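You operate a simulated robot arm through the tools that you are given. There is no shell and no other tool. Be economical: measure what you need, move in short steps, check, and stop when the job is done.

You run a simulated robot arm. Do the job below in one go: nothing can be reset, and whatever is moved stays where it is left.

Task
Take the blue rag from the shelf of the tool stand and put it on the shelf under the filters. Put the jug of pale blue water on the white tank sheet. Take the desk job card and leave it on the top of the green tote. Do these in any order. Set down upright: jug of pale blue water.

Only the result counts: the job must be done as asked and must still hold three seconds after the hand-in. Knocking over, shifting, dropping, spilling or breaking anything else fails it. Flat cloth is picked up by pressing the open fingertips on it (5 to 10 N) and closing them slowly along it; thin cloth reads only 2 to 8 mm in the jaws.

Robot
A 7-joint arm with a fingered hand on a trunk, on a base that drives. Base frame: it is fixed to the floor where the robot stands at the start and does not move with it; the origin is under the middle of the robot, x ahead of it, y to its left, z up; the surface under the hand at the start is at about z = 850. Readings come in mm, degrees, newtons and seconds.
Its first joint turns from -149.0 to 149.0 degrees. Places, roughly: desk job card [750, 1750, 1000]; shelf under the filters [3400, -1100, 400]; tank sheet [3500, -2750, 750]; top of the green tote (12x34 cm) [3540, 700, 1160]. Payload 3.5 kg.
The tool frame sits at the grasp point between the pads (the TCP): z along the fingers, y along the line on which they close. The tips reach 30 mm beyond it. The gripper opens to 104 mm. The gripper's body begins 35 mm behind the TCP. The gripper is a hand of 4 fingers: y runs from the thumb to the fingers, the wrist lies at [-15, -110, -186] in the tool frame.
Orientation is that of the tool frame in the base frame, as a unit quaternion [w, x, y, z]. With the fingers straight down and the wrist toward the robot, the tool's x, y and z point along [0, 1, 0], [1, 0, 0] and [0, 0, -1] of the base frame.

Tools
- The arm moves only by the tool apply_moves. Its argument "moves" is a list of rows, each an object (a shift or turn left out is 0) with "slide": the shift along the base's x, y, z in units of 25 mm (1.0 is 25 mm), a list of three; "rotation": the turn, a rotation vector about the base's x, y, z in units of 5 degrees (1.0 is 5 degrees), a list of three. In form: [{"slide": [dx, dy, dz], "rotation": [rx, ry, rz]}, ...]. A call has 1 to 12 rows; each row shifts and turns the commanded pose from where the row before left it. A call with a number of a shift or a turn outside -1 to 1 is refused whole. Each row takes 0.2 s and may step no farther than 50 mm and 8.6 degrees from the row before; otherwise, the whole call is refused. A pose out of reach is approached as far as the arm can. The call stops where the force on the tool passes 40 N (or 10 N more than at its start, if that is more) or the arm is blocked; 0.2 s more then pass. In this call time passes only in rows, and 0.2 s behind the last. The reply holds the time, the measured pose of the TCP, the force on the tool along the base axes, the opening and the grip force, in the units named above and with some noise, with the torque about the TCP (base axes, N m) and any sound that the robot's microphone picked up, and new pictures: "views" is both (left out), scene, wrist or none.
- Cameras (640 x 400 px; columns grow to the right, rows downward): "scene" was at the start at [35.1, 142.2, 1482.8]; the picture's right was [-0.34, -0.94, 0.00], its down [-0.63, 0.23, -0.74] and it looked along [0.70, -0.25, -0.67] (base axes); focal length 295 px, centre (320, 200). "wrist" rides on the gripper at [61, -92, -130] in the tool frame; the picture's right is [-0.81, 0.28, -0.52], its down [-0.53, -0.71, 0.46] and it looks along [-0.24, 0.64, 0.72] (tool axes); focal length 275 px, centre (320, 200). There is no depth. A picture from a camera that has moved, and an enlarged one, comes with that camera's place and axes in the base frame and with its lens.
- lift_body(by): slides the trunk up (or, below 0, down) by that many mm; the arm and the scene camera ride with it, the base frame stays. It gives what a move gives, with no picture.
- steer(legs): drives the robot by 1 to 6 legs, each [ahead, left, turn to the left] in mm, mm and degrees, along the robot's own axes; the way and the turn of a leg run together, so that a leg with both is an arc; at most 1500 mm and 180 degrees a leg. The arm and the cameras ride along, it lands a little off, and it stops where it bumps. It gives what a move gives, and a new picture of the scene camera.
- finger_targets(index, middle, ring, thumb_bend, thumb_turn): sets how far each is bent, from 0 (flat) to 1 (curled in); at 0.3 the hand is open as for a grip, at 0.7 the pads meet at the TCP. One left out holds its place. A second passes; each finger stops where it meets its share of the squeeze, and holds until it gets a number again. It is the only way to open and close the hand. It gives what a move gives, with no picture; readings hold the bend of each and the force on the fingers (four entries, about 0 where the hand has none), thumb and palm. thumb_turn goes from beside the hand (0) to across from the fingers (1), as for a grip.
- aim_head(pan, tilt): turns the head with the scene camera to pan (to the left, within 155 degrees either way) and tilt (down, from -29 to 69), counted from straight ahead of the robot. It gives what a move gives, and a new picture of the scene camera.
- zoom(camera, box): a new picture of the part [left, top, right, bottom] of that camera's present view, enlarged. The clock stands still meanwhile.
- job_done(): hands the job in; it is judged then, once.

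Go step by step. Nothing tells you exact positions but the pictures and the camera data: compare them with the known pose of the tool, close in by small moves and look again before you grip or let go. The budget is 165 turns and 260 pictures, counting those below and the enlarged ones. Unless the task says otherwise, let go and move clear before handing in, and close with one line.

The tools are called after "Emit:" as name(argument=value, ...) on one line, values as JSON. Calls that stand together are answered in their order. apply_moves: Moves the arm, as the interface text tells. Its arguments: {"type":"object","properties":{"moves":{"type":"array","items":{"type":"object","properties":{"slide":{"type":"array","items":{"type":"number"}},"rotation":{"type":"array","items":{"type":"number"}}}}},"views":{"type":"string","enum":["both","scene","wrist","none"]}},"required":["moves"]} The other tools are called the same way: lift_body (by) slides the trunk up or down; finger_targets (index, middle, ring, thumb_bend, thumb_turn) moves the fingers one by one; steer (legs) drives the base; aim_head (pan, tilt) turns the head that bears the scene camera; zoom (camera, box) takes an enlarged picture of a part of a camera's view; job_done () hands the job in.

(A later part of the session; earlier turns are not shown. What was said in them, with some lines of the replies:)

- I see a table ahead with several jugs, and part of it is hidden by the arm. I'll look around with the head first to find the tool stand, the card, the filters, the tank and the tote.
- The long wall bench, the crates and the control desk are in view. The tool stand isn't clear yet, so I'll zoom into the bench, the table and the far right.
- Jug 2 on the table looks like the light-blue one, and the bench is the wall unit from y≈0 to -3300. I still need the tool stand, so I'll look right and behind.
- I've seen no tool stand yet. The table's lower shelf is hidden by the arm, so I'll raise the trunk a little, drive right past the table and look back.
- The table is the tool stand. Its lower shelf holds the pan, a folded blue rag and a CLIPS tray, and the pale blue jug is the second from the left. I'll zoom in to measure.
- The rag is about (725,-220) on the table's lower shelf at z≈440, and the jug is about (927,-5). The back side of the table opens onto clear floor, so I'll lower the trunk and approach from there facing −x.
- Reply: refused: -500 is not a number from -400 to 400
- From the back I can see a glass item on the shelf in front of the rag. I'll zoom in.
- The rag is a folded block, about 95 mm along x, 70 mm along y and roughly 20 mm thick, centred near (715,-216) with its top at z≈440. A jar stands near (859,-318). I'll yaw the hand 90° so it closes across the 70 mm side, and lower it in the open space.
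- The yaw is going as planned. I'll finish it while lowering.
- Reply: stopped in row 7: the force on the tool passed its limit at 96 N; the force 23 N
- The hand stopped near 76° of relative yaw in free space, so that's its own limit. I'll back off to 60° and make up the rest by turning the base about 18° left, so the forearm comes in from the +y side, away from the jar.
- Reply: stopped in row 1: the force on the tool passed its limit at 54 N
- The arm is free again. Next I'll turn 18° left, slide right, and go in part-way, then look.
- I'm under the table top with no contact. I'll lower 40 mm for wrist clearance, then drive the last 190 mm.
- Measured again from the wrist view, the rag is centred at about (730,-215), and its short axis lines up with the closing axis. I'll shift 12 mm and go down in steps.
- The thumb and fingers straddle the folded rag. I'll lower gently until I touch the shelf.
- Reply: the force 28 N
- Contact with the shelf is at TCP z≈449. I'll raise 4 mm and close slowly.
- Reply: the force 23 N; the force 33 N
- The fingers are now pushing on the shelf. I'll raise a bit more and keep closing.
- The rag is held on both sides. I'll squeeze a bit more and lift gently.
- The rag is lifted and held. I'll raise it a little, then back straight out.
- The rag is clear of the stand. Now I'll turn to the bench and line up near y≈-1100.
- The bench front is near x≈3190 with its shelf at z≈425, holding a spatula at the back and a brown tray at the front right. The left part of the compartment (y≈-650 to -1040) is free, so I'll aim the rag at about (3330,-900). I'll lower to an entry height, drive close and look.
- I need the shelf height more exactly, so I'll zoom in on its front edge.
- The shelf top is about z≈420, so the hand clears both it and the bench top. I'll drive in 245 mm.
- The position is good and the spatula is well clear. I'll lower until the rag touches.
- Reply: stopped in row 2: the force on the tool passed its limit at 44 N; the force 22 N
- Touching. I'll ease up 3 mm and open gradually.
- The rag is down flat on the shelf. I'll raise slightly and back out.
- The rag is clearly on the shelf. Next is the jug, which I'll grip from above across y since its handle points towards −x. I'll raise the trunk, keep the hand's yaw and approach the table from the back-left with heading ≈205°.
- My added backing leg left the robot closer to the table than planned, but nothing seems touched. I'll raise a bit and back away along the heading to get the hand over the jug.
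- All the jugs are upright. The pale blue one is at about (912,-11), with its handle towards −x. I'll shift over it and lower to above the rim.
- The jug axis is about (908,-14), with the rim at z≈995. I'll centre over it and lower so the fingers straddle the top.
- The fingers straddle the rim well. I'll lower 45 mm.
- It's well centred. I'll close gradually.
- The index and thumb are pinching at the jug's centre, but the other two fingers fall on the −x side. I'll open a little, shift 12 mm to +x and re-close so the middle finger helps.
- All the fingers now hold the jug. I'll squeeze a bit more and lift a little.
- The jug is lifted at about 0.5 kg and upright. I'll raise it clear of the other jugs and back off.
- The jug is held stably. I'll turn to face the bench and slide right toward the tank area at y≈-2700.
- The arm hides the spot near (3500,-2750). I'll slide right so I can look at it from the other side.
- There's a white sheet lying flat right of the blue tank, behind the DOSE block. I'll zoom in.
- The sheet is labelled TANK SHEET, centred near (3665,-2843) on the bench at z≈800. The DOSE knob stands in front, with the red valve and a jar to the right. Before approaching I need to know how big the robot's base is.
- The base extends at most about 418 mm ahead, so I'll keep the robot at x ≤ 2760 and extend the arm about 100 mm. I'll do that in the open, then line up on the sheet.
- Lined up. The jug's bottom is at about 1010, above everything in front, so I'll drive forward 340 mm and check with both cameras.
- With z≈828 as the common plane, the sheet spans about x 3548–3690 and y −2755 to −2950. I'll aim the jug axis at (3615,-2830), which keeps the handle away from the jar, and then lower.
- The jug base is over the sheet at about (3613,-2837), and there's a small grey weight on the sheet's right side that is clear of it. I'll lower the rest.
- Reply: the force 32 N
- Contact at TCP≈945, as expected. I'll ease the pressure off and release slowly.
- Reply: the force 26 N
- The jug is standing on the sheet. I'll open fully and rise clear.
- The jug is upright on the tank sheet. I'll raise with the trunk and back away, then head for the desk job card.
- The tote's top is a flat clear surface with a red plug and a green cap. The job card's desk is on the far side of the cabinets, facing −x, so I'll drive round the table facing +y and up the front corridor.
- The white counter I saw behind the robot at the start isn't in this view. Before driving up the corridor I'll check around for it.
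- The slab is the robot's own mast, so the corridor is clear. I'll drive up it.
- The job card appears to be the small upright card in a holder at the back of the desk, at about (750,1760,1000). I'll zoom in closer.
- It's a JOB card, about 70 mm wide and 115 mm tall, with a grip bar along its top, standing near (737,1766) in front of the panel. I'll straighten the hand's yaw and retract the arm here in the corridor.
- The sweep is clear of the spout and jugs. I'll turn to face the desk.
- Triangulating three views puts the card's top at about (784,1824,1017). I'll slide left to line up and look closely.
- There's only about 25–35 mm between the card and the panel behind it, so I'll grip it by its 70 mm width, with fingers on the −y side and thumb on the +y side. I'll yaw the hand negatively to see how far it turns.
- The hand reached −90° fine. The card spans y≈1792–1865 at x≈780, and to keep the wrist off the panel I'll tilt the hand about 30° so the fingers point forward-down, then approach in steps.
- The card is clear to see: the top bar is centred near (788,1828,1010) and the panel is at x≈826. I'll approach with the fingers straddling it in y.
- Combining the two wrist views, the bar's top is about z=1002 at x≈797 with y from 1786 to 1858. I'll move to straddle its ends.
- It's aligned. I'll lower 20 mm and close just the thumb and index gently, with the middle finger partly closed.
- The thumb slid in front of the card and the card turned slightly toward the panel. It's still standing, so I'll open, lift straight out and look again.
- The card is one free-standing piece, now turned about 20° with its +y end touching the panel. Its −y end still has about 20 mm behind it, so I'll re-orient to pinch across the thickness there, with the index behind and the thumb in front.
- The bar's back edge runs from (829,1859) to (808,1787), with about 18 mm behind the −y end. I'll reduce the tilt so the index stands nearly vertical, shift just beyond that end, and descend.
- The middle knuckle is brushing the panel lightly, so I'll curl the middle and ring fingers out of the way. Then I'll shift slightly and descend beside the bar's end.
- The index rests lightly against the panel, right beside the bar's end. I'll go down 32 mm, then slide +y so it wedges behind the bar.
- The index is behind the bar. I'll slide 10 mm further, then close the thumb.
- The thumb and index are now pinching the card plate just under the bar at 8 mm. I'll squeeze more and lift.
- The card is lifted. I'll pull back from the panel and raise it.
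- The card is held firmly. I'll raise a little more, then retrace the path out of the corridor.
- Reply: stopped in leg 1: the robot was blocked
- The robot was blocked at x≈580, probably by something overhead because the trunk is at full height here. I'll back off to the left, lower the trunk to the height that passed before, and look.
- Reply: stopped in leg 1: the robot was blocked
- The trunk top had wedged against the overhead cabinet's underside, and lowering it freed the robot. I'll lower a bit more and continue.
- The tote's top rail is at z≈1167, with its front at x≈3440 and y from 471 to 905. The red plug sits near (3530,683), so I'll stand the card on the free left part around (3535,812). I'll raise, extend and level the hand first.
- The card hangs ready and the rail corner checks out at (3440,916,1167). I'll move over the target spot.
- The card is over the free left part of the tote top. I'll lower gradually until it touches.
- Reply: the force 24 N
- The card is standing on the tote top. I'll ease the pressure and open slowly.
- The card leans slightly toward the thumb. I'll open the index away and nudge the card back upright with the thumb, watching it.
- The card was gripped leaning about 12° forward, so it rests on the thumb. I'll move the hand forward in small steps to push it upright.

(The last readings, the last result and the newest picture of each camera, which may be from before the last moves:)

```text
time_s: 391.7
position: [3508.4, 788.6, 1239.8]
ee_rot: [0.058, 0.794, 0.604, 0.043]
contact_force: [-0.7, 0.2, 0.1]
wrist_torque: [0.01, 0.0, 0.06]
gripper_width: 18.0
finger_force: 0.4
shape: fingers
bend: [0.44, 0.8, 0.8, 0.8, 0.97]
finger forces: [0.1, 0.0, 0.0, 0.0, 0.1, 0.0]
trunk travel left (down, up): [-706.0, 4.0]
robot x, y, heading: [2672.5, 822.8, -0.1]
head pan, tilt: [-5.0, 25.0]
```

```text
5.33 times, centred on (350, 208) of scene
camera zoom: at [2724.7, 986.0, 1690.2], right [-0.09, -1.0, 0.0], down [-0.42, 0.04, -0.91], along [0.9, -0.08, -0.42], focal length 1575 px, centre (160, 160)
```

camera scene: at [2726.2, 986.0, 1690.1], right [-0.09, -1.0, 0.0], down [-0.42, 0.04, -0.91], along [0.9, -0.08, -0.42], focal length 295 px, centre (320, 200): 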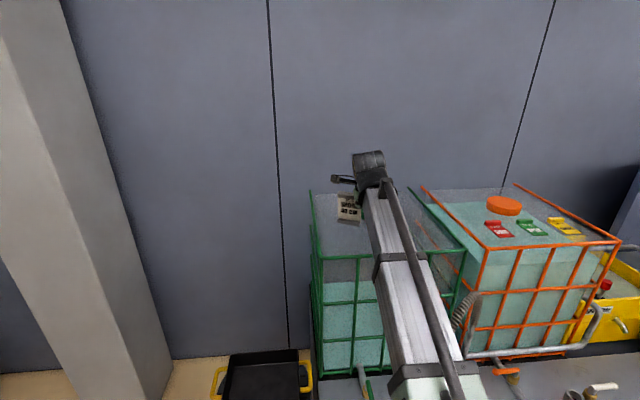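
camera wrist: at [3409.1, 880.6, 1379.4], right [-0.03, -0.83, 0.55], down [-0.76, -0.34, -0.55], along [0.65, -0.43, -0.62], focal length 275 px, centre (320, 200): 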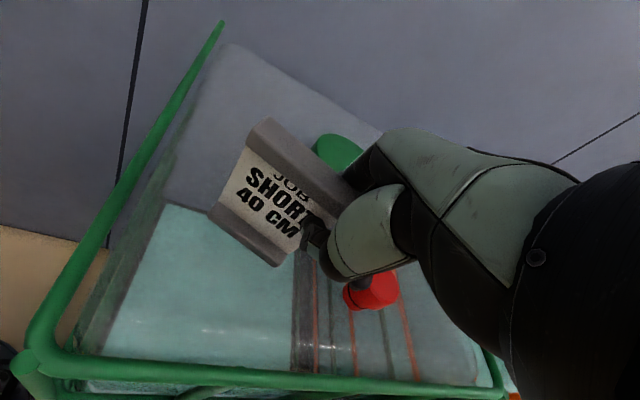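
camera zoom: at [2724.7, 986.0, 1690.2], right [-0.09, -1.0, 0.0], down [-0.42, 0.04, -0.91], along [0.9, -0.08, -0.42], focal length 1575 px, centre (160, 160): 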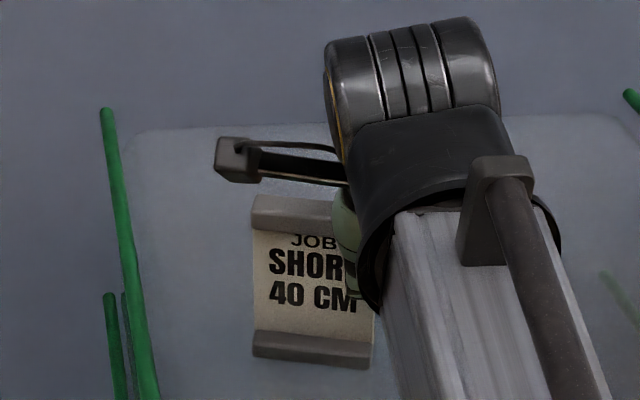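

It's rising. A little more.

Emit:
apply_moves(moves=[{"slide": [0.16, -0.04, 0]}, {"slide": [0.12, -0.03, 0]}], views="none")

Emit:
zoom(camera="scene", box=[290, 170, 410, 245])

Emit:
zoom(camera="wrist", box=[160, 80, 480, 330])

```text
time_s: 392.3
position: [3516.2, 786.6, 1239.5]
ee_rot: [0.057, 0.794, 0.604, 0.043]
contact_force: [0.1, -0.3, 0.5]
wrist_torque: [-0.02, 0.04, 0.0]
gripper_width: 18.0
finger_force: 0.5
shape: fingers
bend: [0.44, 0.8, 0.8, 0.8, 0.97]
finger forces: [0.1, 0.0, 0.1, 0.0, 0.2, 0.0]
trunk travel left (down, up): [-706.0, 4.0]
robot x, y, heading: [2675.8, 821.7, 0.2]
head pan, tilt: [-5.0, 25.0]
```

```text
5.33 times, centred on (350, 208) of scene
camera zoom: at [2724.7, 986.0, 1690.2], right [-0.09, -1.0, 0.0], down [-0.42, 0.04, -0.91], along [0.9, -0.08, -0.42], focal length 1575 px, centre (160, 160)
```

zoom: 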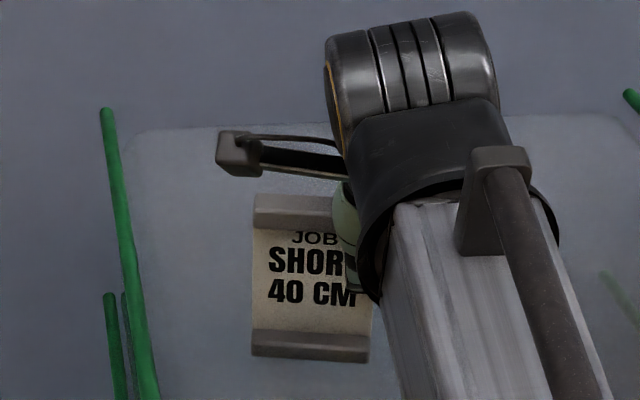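

```text
1.60 times, centred on (320, 205) of wrist
camera zoom: at [3427.1, 875.8, 1355.4], right [-0.03, -0.83, 0.55], down [-0.76, -0.34, -0.55], along [0.65, -0.43, -0.62], focal length 440 px, centre (320, 192)
```

zoom: 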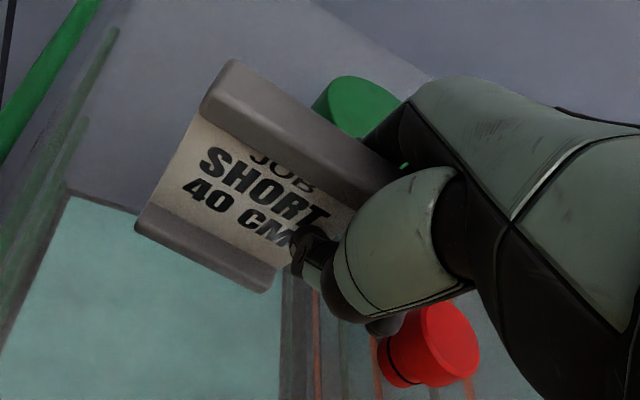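

The card now slides rather than tilts, so it's upright on its base. I'll open the thumb away and check.

Emit:
finger_targets(thumb_bend=0.74, index=0.4)

Emit:
zoom(camera="wrist", box=[160, 80, 480, 330])

Emit:
zoom(camera="scene", box=[290, 170, 410, 245])

```text
time_s: 393.3
position: [3514.9, 787.3, 1238.9]
ee_rot: [0.058, 0.794, 0.603, 0.043]
contact_force: [-0.1, 0.2, 0.1]
wrist_torque: [0.02, 0.03, 0.01]
gripper_width: 31.8
finger_force: 0.2
shape: fingers
bend: [0.4, 0.8, 0.8, 0.74, 0.97]
finger forces: [0.0, 0.0, 0.0, 0.0, 0.0, 0.0]
trunk travel left (down, up): [-706.0, 4.0]
robot x, y, heading: [2675.1, 824.4, 0.0]
head pan, tilt: [-5.0, 25.0]
```

```text
1.60 times, centred on (320, 205) of wrist
camera zoom: at [3427.0, 875.8, 1355.5], right [-0.03, -0.83, 0.55], down [-0.76, -0.34, -0.55], along [0.65, -0.43, -0.62], focal length 440 px, centre (320, 192)
```

zoom: 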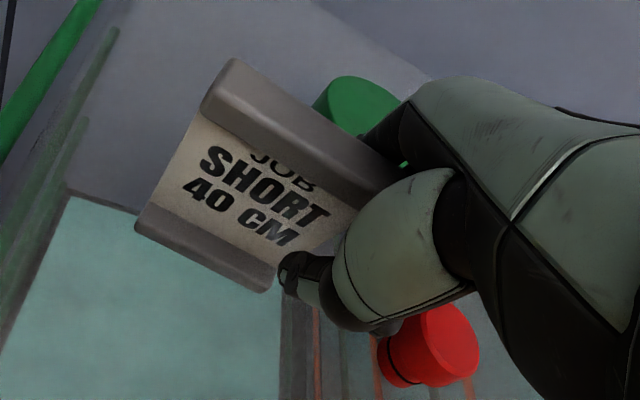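

```text
5.33 times, centred on (350, 208) of scene
camera zoom: at [2724.6, 986.1, 1690.2], right [-0.09, -1.0, 0.0], down [-0.42, 0.04, -0.91], along [0.9, -0.08, -0.42], focal length 1575 px, centre (160, 160)
```

zoom: 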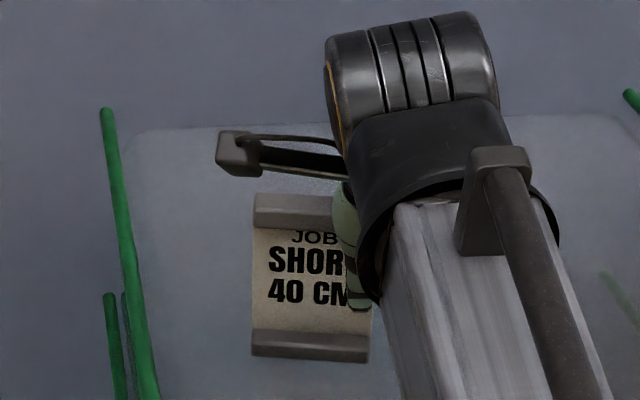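

It stands by itself. I'll open the index and thumb wide, then rise straight up.

Emit:
finger_targets(thumb_bend=0.5, index=0.28)

Emit:
finger_targets(thumb_bend=0.25, index=0.2)

Emit:
apply_moves(moves=[{"slide": [0, 0, 0.3]}, {"slide": [0, 0, 0.4]}, {"slide": [0, 0, 0.6]}, {"slide": [0, 0, 0.8]}], views="wrist")

Emit:
zoom(camera="scene", box=[290, 150, 410, 245])

```text
time_s: 394.3
position: [3514.6, 788.3, 1239.0]
ee_rot: [0.058, 0.794, 0.603, 0.043]
contact_force: [-1.1, 1.3, 0.7]
wrist_torque: [-0.01, 0.01, 0.03]
gripper_width: 80.5
finger_force: 0.1
shape: fingers
bend: [0.28, 0.8, 0.8, 0.5, 0.97]
finger forces: [0.0, 0.0, 0.0, 0.0, 0.0, 0.0]
trunk travel left (down, up): [-706.0, 4.0]
robot x, y, heading: [2675.7, 825.4, -0.3]
head pan, tilt: [-5.0, 25.0]
```

```text
time_s: 395.3
position: [3515.2, 787.7, 1238.8]
ee_rot: [0.058, 0.794, 0.604, 0.043]
contact_force: [-0.2, 0.6, 0.0]
wrist_torque: [0.01, -0.02, 0.02]
gripper_width: 121.1
finger_force: 0.1
shape: fingers
bend: [0.2, 0.8, 0.8, 0.25, 0.97]
finger forces: [0.1, 0.0, 0.1, 0.1, 0.0, 0.0]
trunk travel left (down, up): [-706.0, 4.0]
robot x, y, heading: [2673.0, 822.1, -0.2]
head pan, tilt: [-5.0, 25.0]
```

```text
time_s: 396.3
position: [3514.1, 787.9, 1293.5]
ee_rot: [0.058, 0.794, 0.604, 0.044]
contact_force: [0.6, 0.2, 0.2]
wrist_torque: [0.0, -0.03, 0.0]
gripper_width: 121.2
finger_force: 0.0
shape: fingers
bend: [0.2, 0.8, 0.8, 0.25, 0.97]
finger forces: [0.0, 0.1, 0.0, 0.1, 0.0, 0.1]
trunk travel left (down, up): [-706.0, 4.0]
robot x, y, heading: [2678.7, 824.8, -0.2]
head pan, tilt: [-5.0, 25.0]
camera wrist: at [3426.6, 876.2, 1409.0], right [-0.03, -0.83, 0.55], down [-0.76, -0.34, -0.55], along [0.65, -0.43, -0.62], focal length 275 px, centre (320, 200)
```

wrist: 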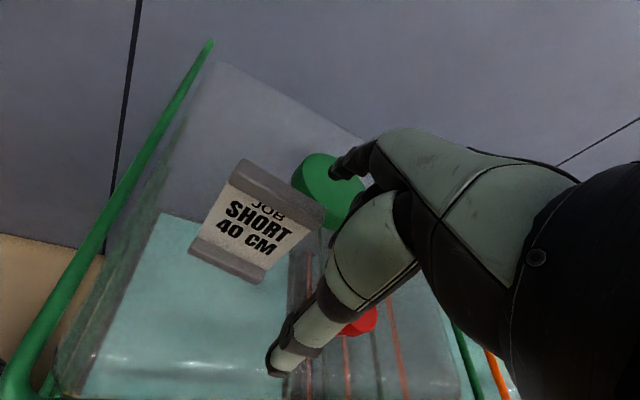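

```text
4.21 times, centred on (350, 198) of scene
camera zoom: at [2724.4, 986.0, 1690.2], right [-0.09, -1.0, 0.0], down [-0.42, 0.04, -0.91], along [0.9, -0.08, -0.42], focal length 1244 px, centre (194, 210)
```

zoom: 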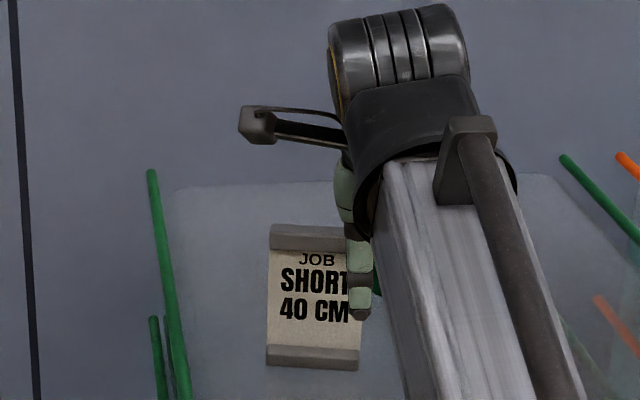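

The card stands on the tote. I'll raise clear above it, back off and do final checks.

Emit:
apply_moves(moves=[{"slide": [0, 0, 0.9]}, {"slide": [0, 0, 0.9]}, {"slide": [0, 0, 0.9]}], views="none")

Emit:
steer(legs=[[-600, 0, 0]])

Emit:
aim_head(pan=-25, tilt=15)

Emit:
zoom(camera="scene", box=[80, 100, 280, 225])

Emit:
zoom(camera="scene", box=[320, 100, 640, 300])

```text
time_s: 397.1
position: [3515.2, 787.7, 1359.2]
ee_rot: [0.059, 0.794, 0.604, 0.043]
contact_force: [0.7, -0.4, 0.1]
wrist_torque: [0.02, -0.01, -0.01]
gripper_width: 121.4
finger_force: 0.0
shape: fingers
bend: [0.2, 0.8, 0.8, 0.25, 0.97]
finger forces: [0.0, 0.1, 0.1, 0.0, 0.1, 0.1]
trunk travel left (down, up): [-706.0, 4.0]
robot x, y, heading: [2674.0, 821.0, -0.2]
head pan, tilt: [-5.0, 25.0]
```

```text
time_s: 400.5
position: [2918.6, 792.2, 1360.7]
ee_rot: [0.058, 0.792, 0.606, 0.044]
contact_force: [0.1, -0.1, 0.6]
wrist_torque: [-0.03, 0.0, 0.01]
gripper_width: 121.5
finger_force: 0.2
shape: fingers
bend: [0.2, 0.8, 0.8, 0.25, 0.97]
finger forces: [0.1, 0.0, 0.0, 0.0, 0.1, 0.0]
trunk travel left (down, up): [-706.0, 4.0]
robot x, y, heading: [2079.8, 821.9, 0.1]
head pan, tilt: [-5.0, 25.0]
camera scene: at [2127.3, 986.8, 1690.2], right [-0.09, -1.0, 0.0], down [-0.42, 0.04, -0.91], along [0.9, -0.08, -0.42], focal length 295 px, centre (320, 200)
```

scene: 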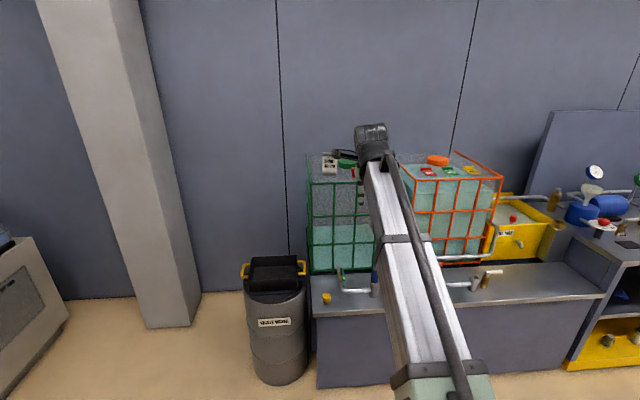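

```text
time_s: 401.3
position: [2918.3, 792.5, 1359.2]
ee_rot: [0.058, 0.792, 0.606, 0.044]
contact_force: [-0.5, 0.4, -0.7]
wrist_torque: [0.01, 0.03, -0.01]
gripper_width: 121.4
finger_force: 0.0
shape: fingers
bend: [0.2, 0.8, 0.8, 0.25, 0.97]
finger forces: [0.0, 0.1, 0.0, 0.1, 0.0, 0.0]
trunk travel left (down, up): [-706.0, 4.0]
robot x, y, heading: [2083.5, 823.1, 0.2]
head pan, tilt: [-25.0, 15.0]
camera scene: at [2121.1, 955.4, 1706.4], right [-0.42, -0.91, 0.0], down [-0.24, 0.11, -0.97], along [0.88, -0.41, -0.26], focal length 295 px, centre (320, 200)
```

scene: 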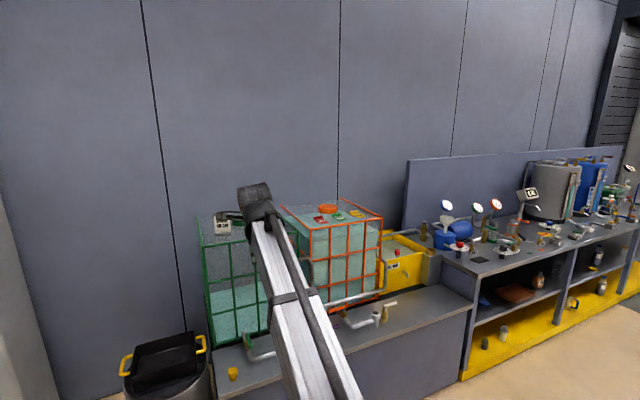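

```text
3.20 times, centred on (180, 162) of scene
camera zoom: at [2121.1, 955.4, 1706.4], right [-0.42, -0.91, 0.0], down [-0.24, 0.11, -0.97], along [0.88, -0.41, -0.26], focal length 945 px, centre (768, 320)
```

zoom: 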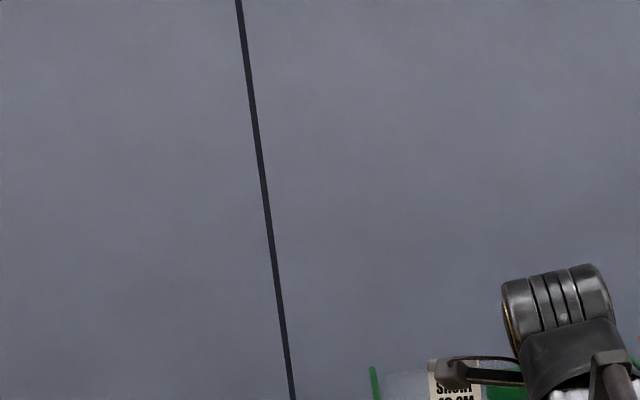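

```text
2.00 times, centred on (480, 200) of scene
camera zoom: at [2121.1, 955.4, 1706.4], right [-0.42, -0.91, 0.0], down [-0.24, 0.11, -0.97], along [0.88, -0.41, -0.26], focal length 591 px, centre (0, 200)
```

zoom: 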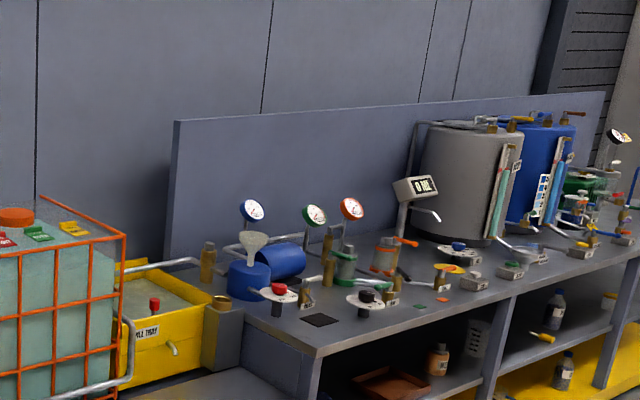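

I'll take one last close look at the card on the tote.

Emit:
aim_head(pan=0, tilt=25)

Emit:
zoom(camera="scene", box=[270, 130, 430, 230])

```text
time_s: 402.2
position: [2919.7, 792.7, 1360.0]
ee_rot: [0.058, 0.792, 0.606, 0.043]
contact_force: [-0.3, 0.1, -1.3]
wrist_torque: [-0.01, -0.01, 0.02]
gripper_width: 121.3
finger_force: 0.0
shape: fingers
bend: [0.2, 0.8, 0.8, 0.25, 0.97]
finger forces: [0.0, 0.0, 0.1, 0.0, 0.0, 0.1]
trunk travel left (down, up): [-706.0, 4.0]
robot x, y, heading: [2081.8, 824.8, -0.1]
head pan, tilt: [0.0, 25.0]
camera scene: at [2128.5, 994.8, 1690.2], right [0.0, -1.0, 0.0], down [-0.42, 0.0, -0.91], along [0.91, 0.0, -0.42], focal length 295 px, centre (320, 200)
```

scene: 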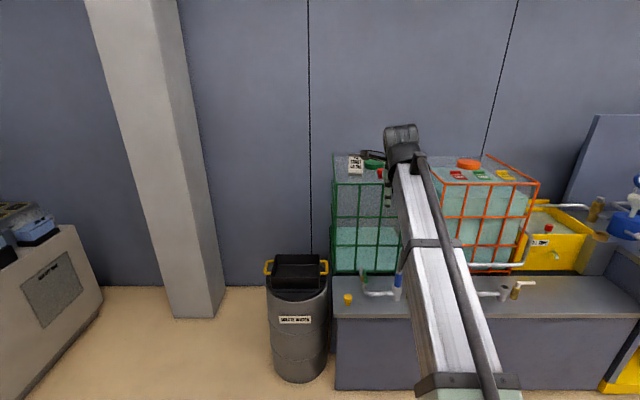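

```text
4.00 times, centred on (350, 180) of scene
camera zoom: at [2128.5, 994.8, 1690.2], right [0.0, -1.0, 0.0], down [-0.42, 0.0, -0.91], along [0.91, 0.0, -0.42], focal length 1182 px, centre (200, 280)
```

zoom: 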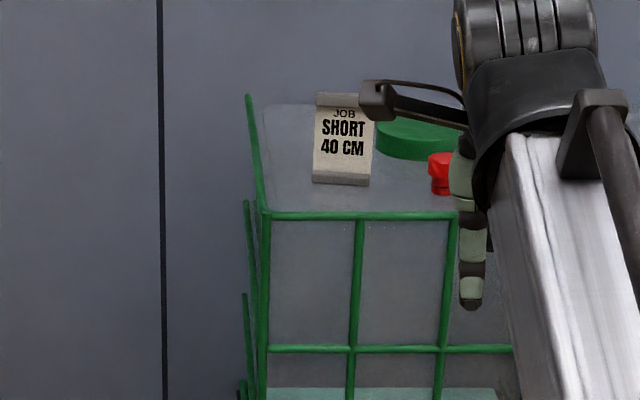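

The rag is on the shelf under the filters, the pale blue jug is upright on the tank sheet, and the job card is standing on the green tote. The hand is clear, so I'm handing in.

Emit:
job_done()

```text
The job is handed in.
```

I placed all three items and handed the job in: the blue rag is on the shelf under the filters, the pale blue jug stands upright on the tank sheet, and the desk job card stands on top of the green tote. On the way, the robot jammed briefly against the overhead cabinet; I saw no sign of anything moved.
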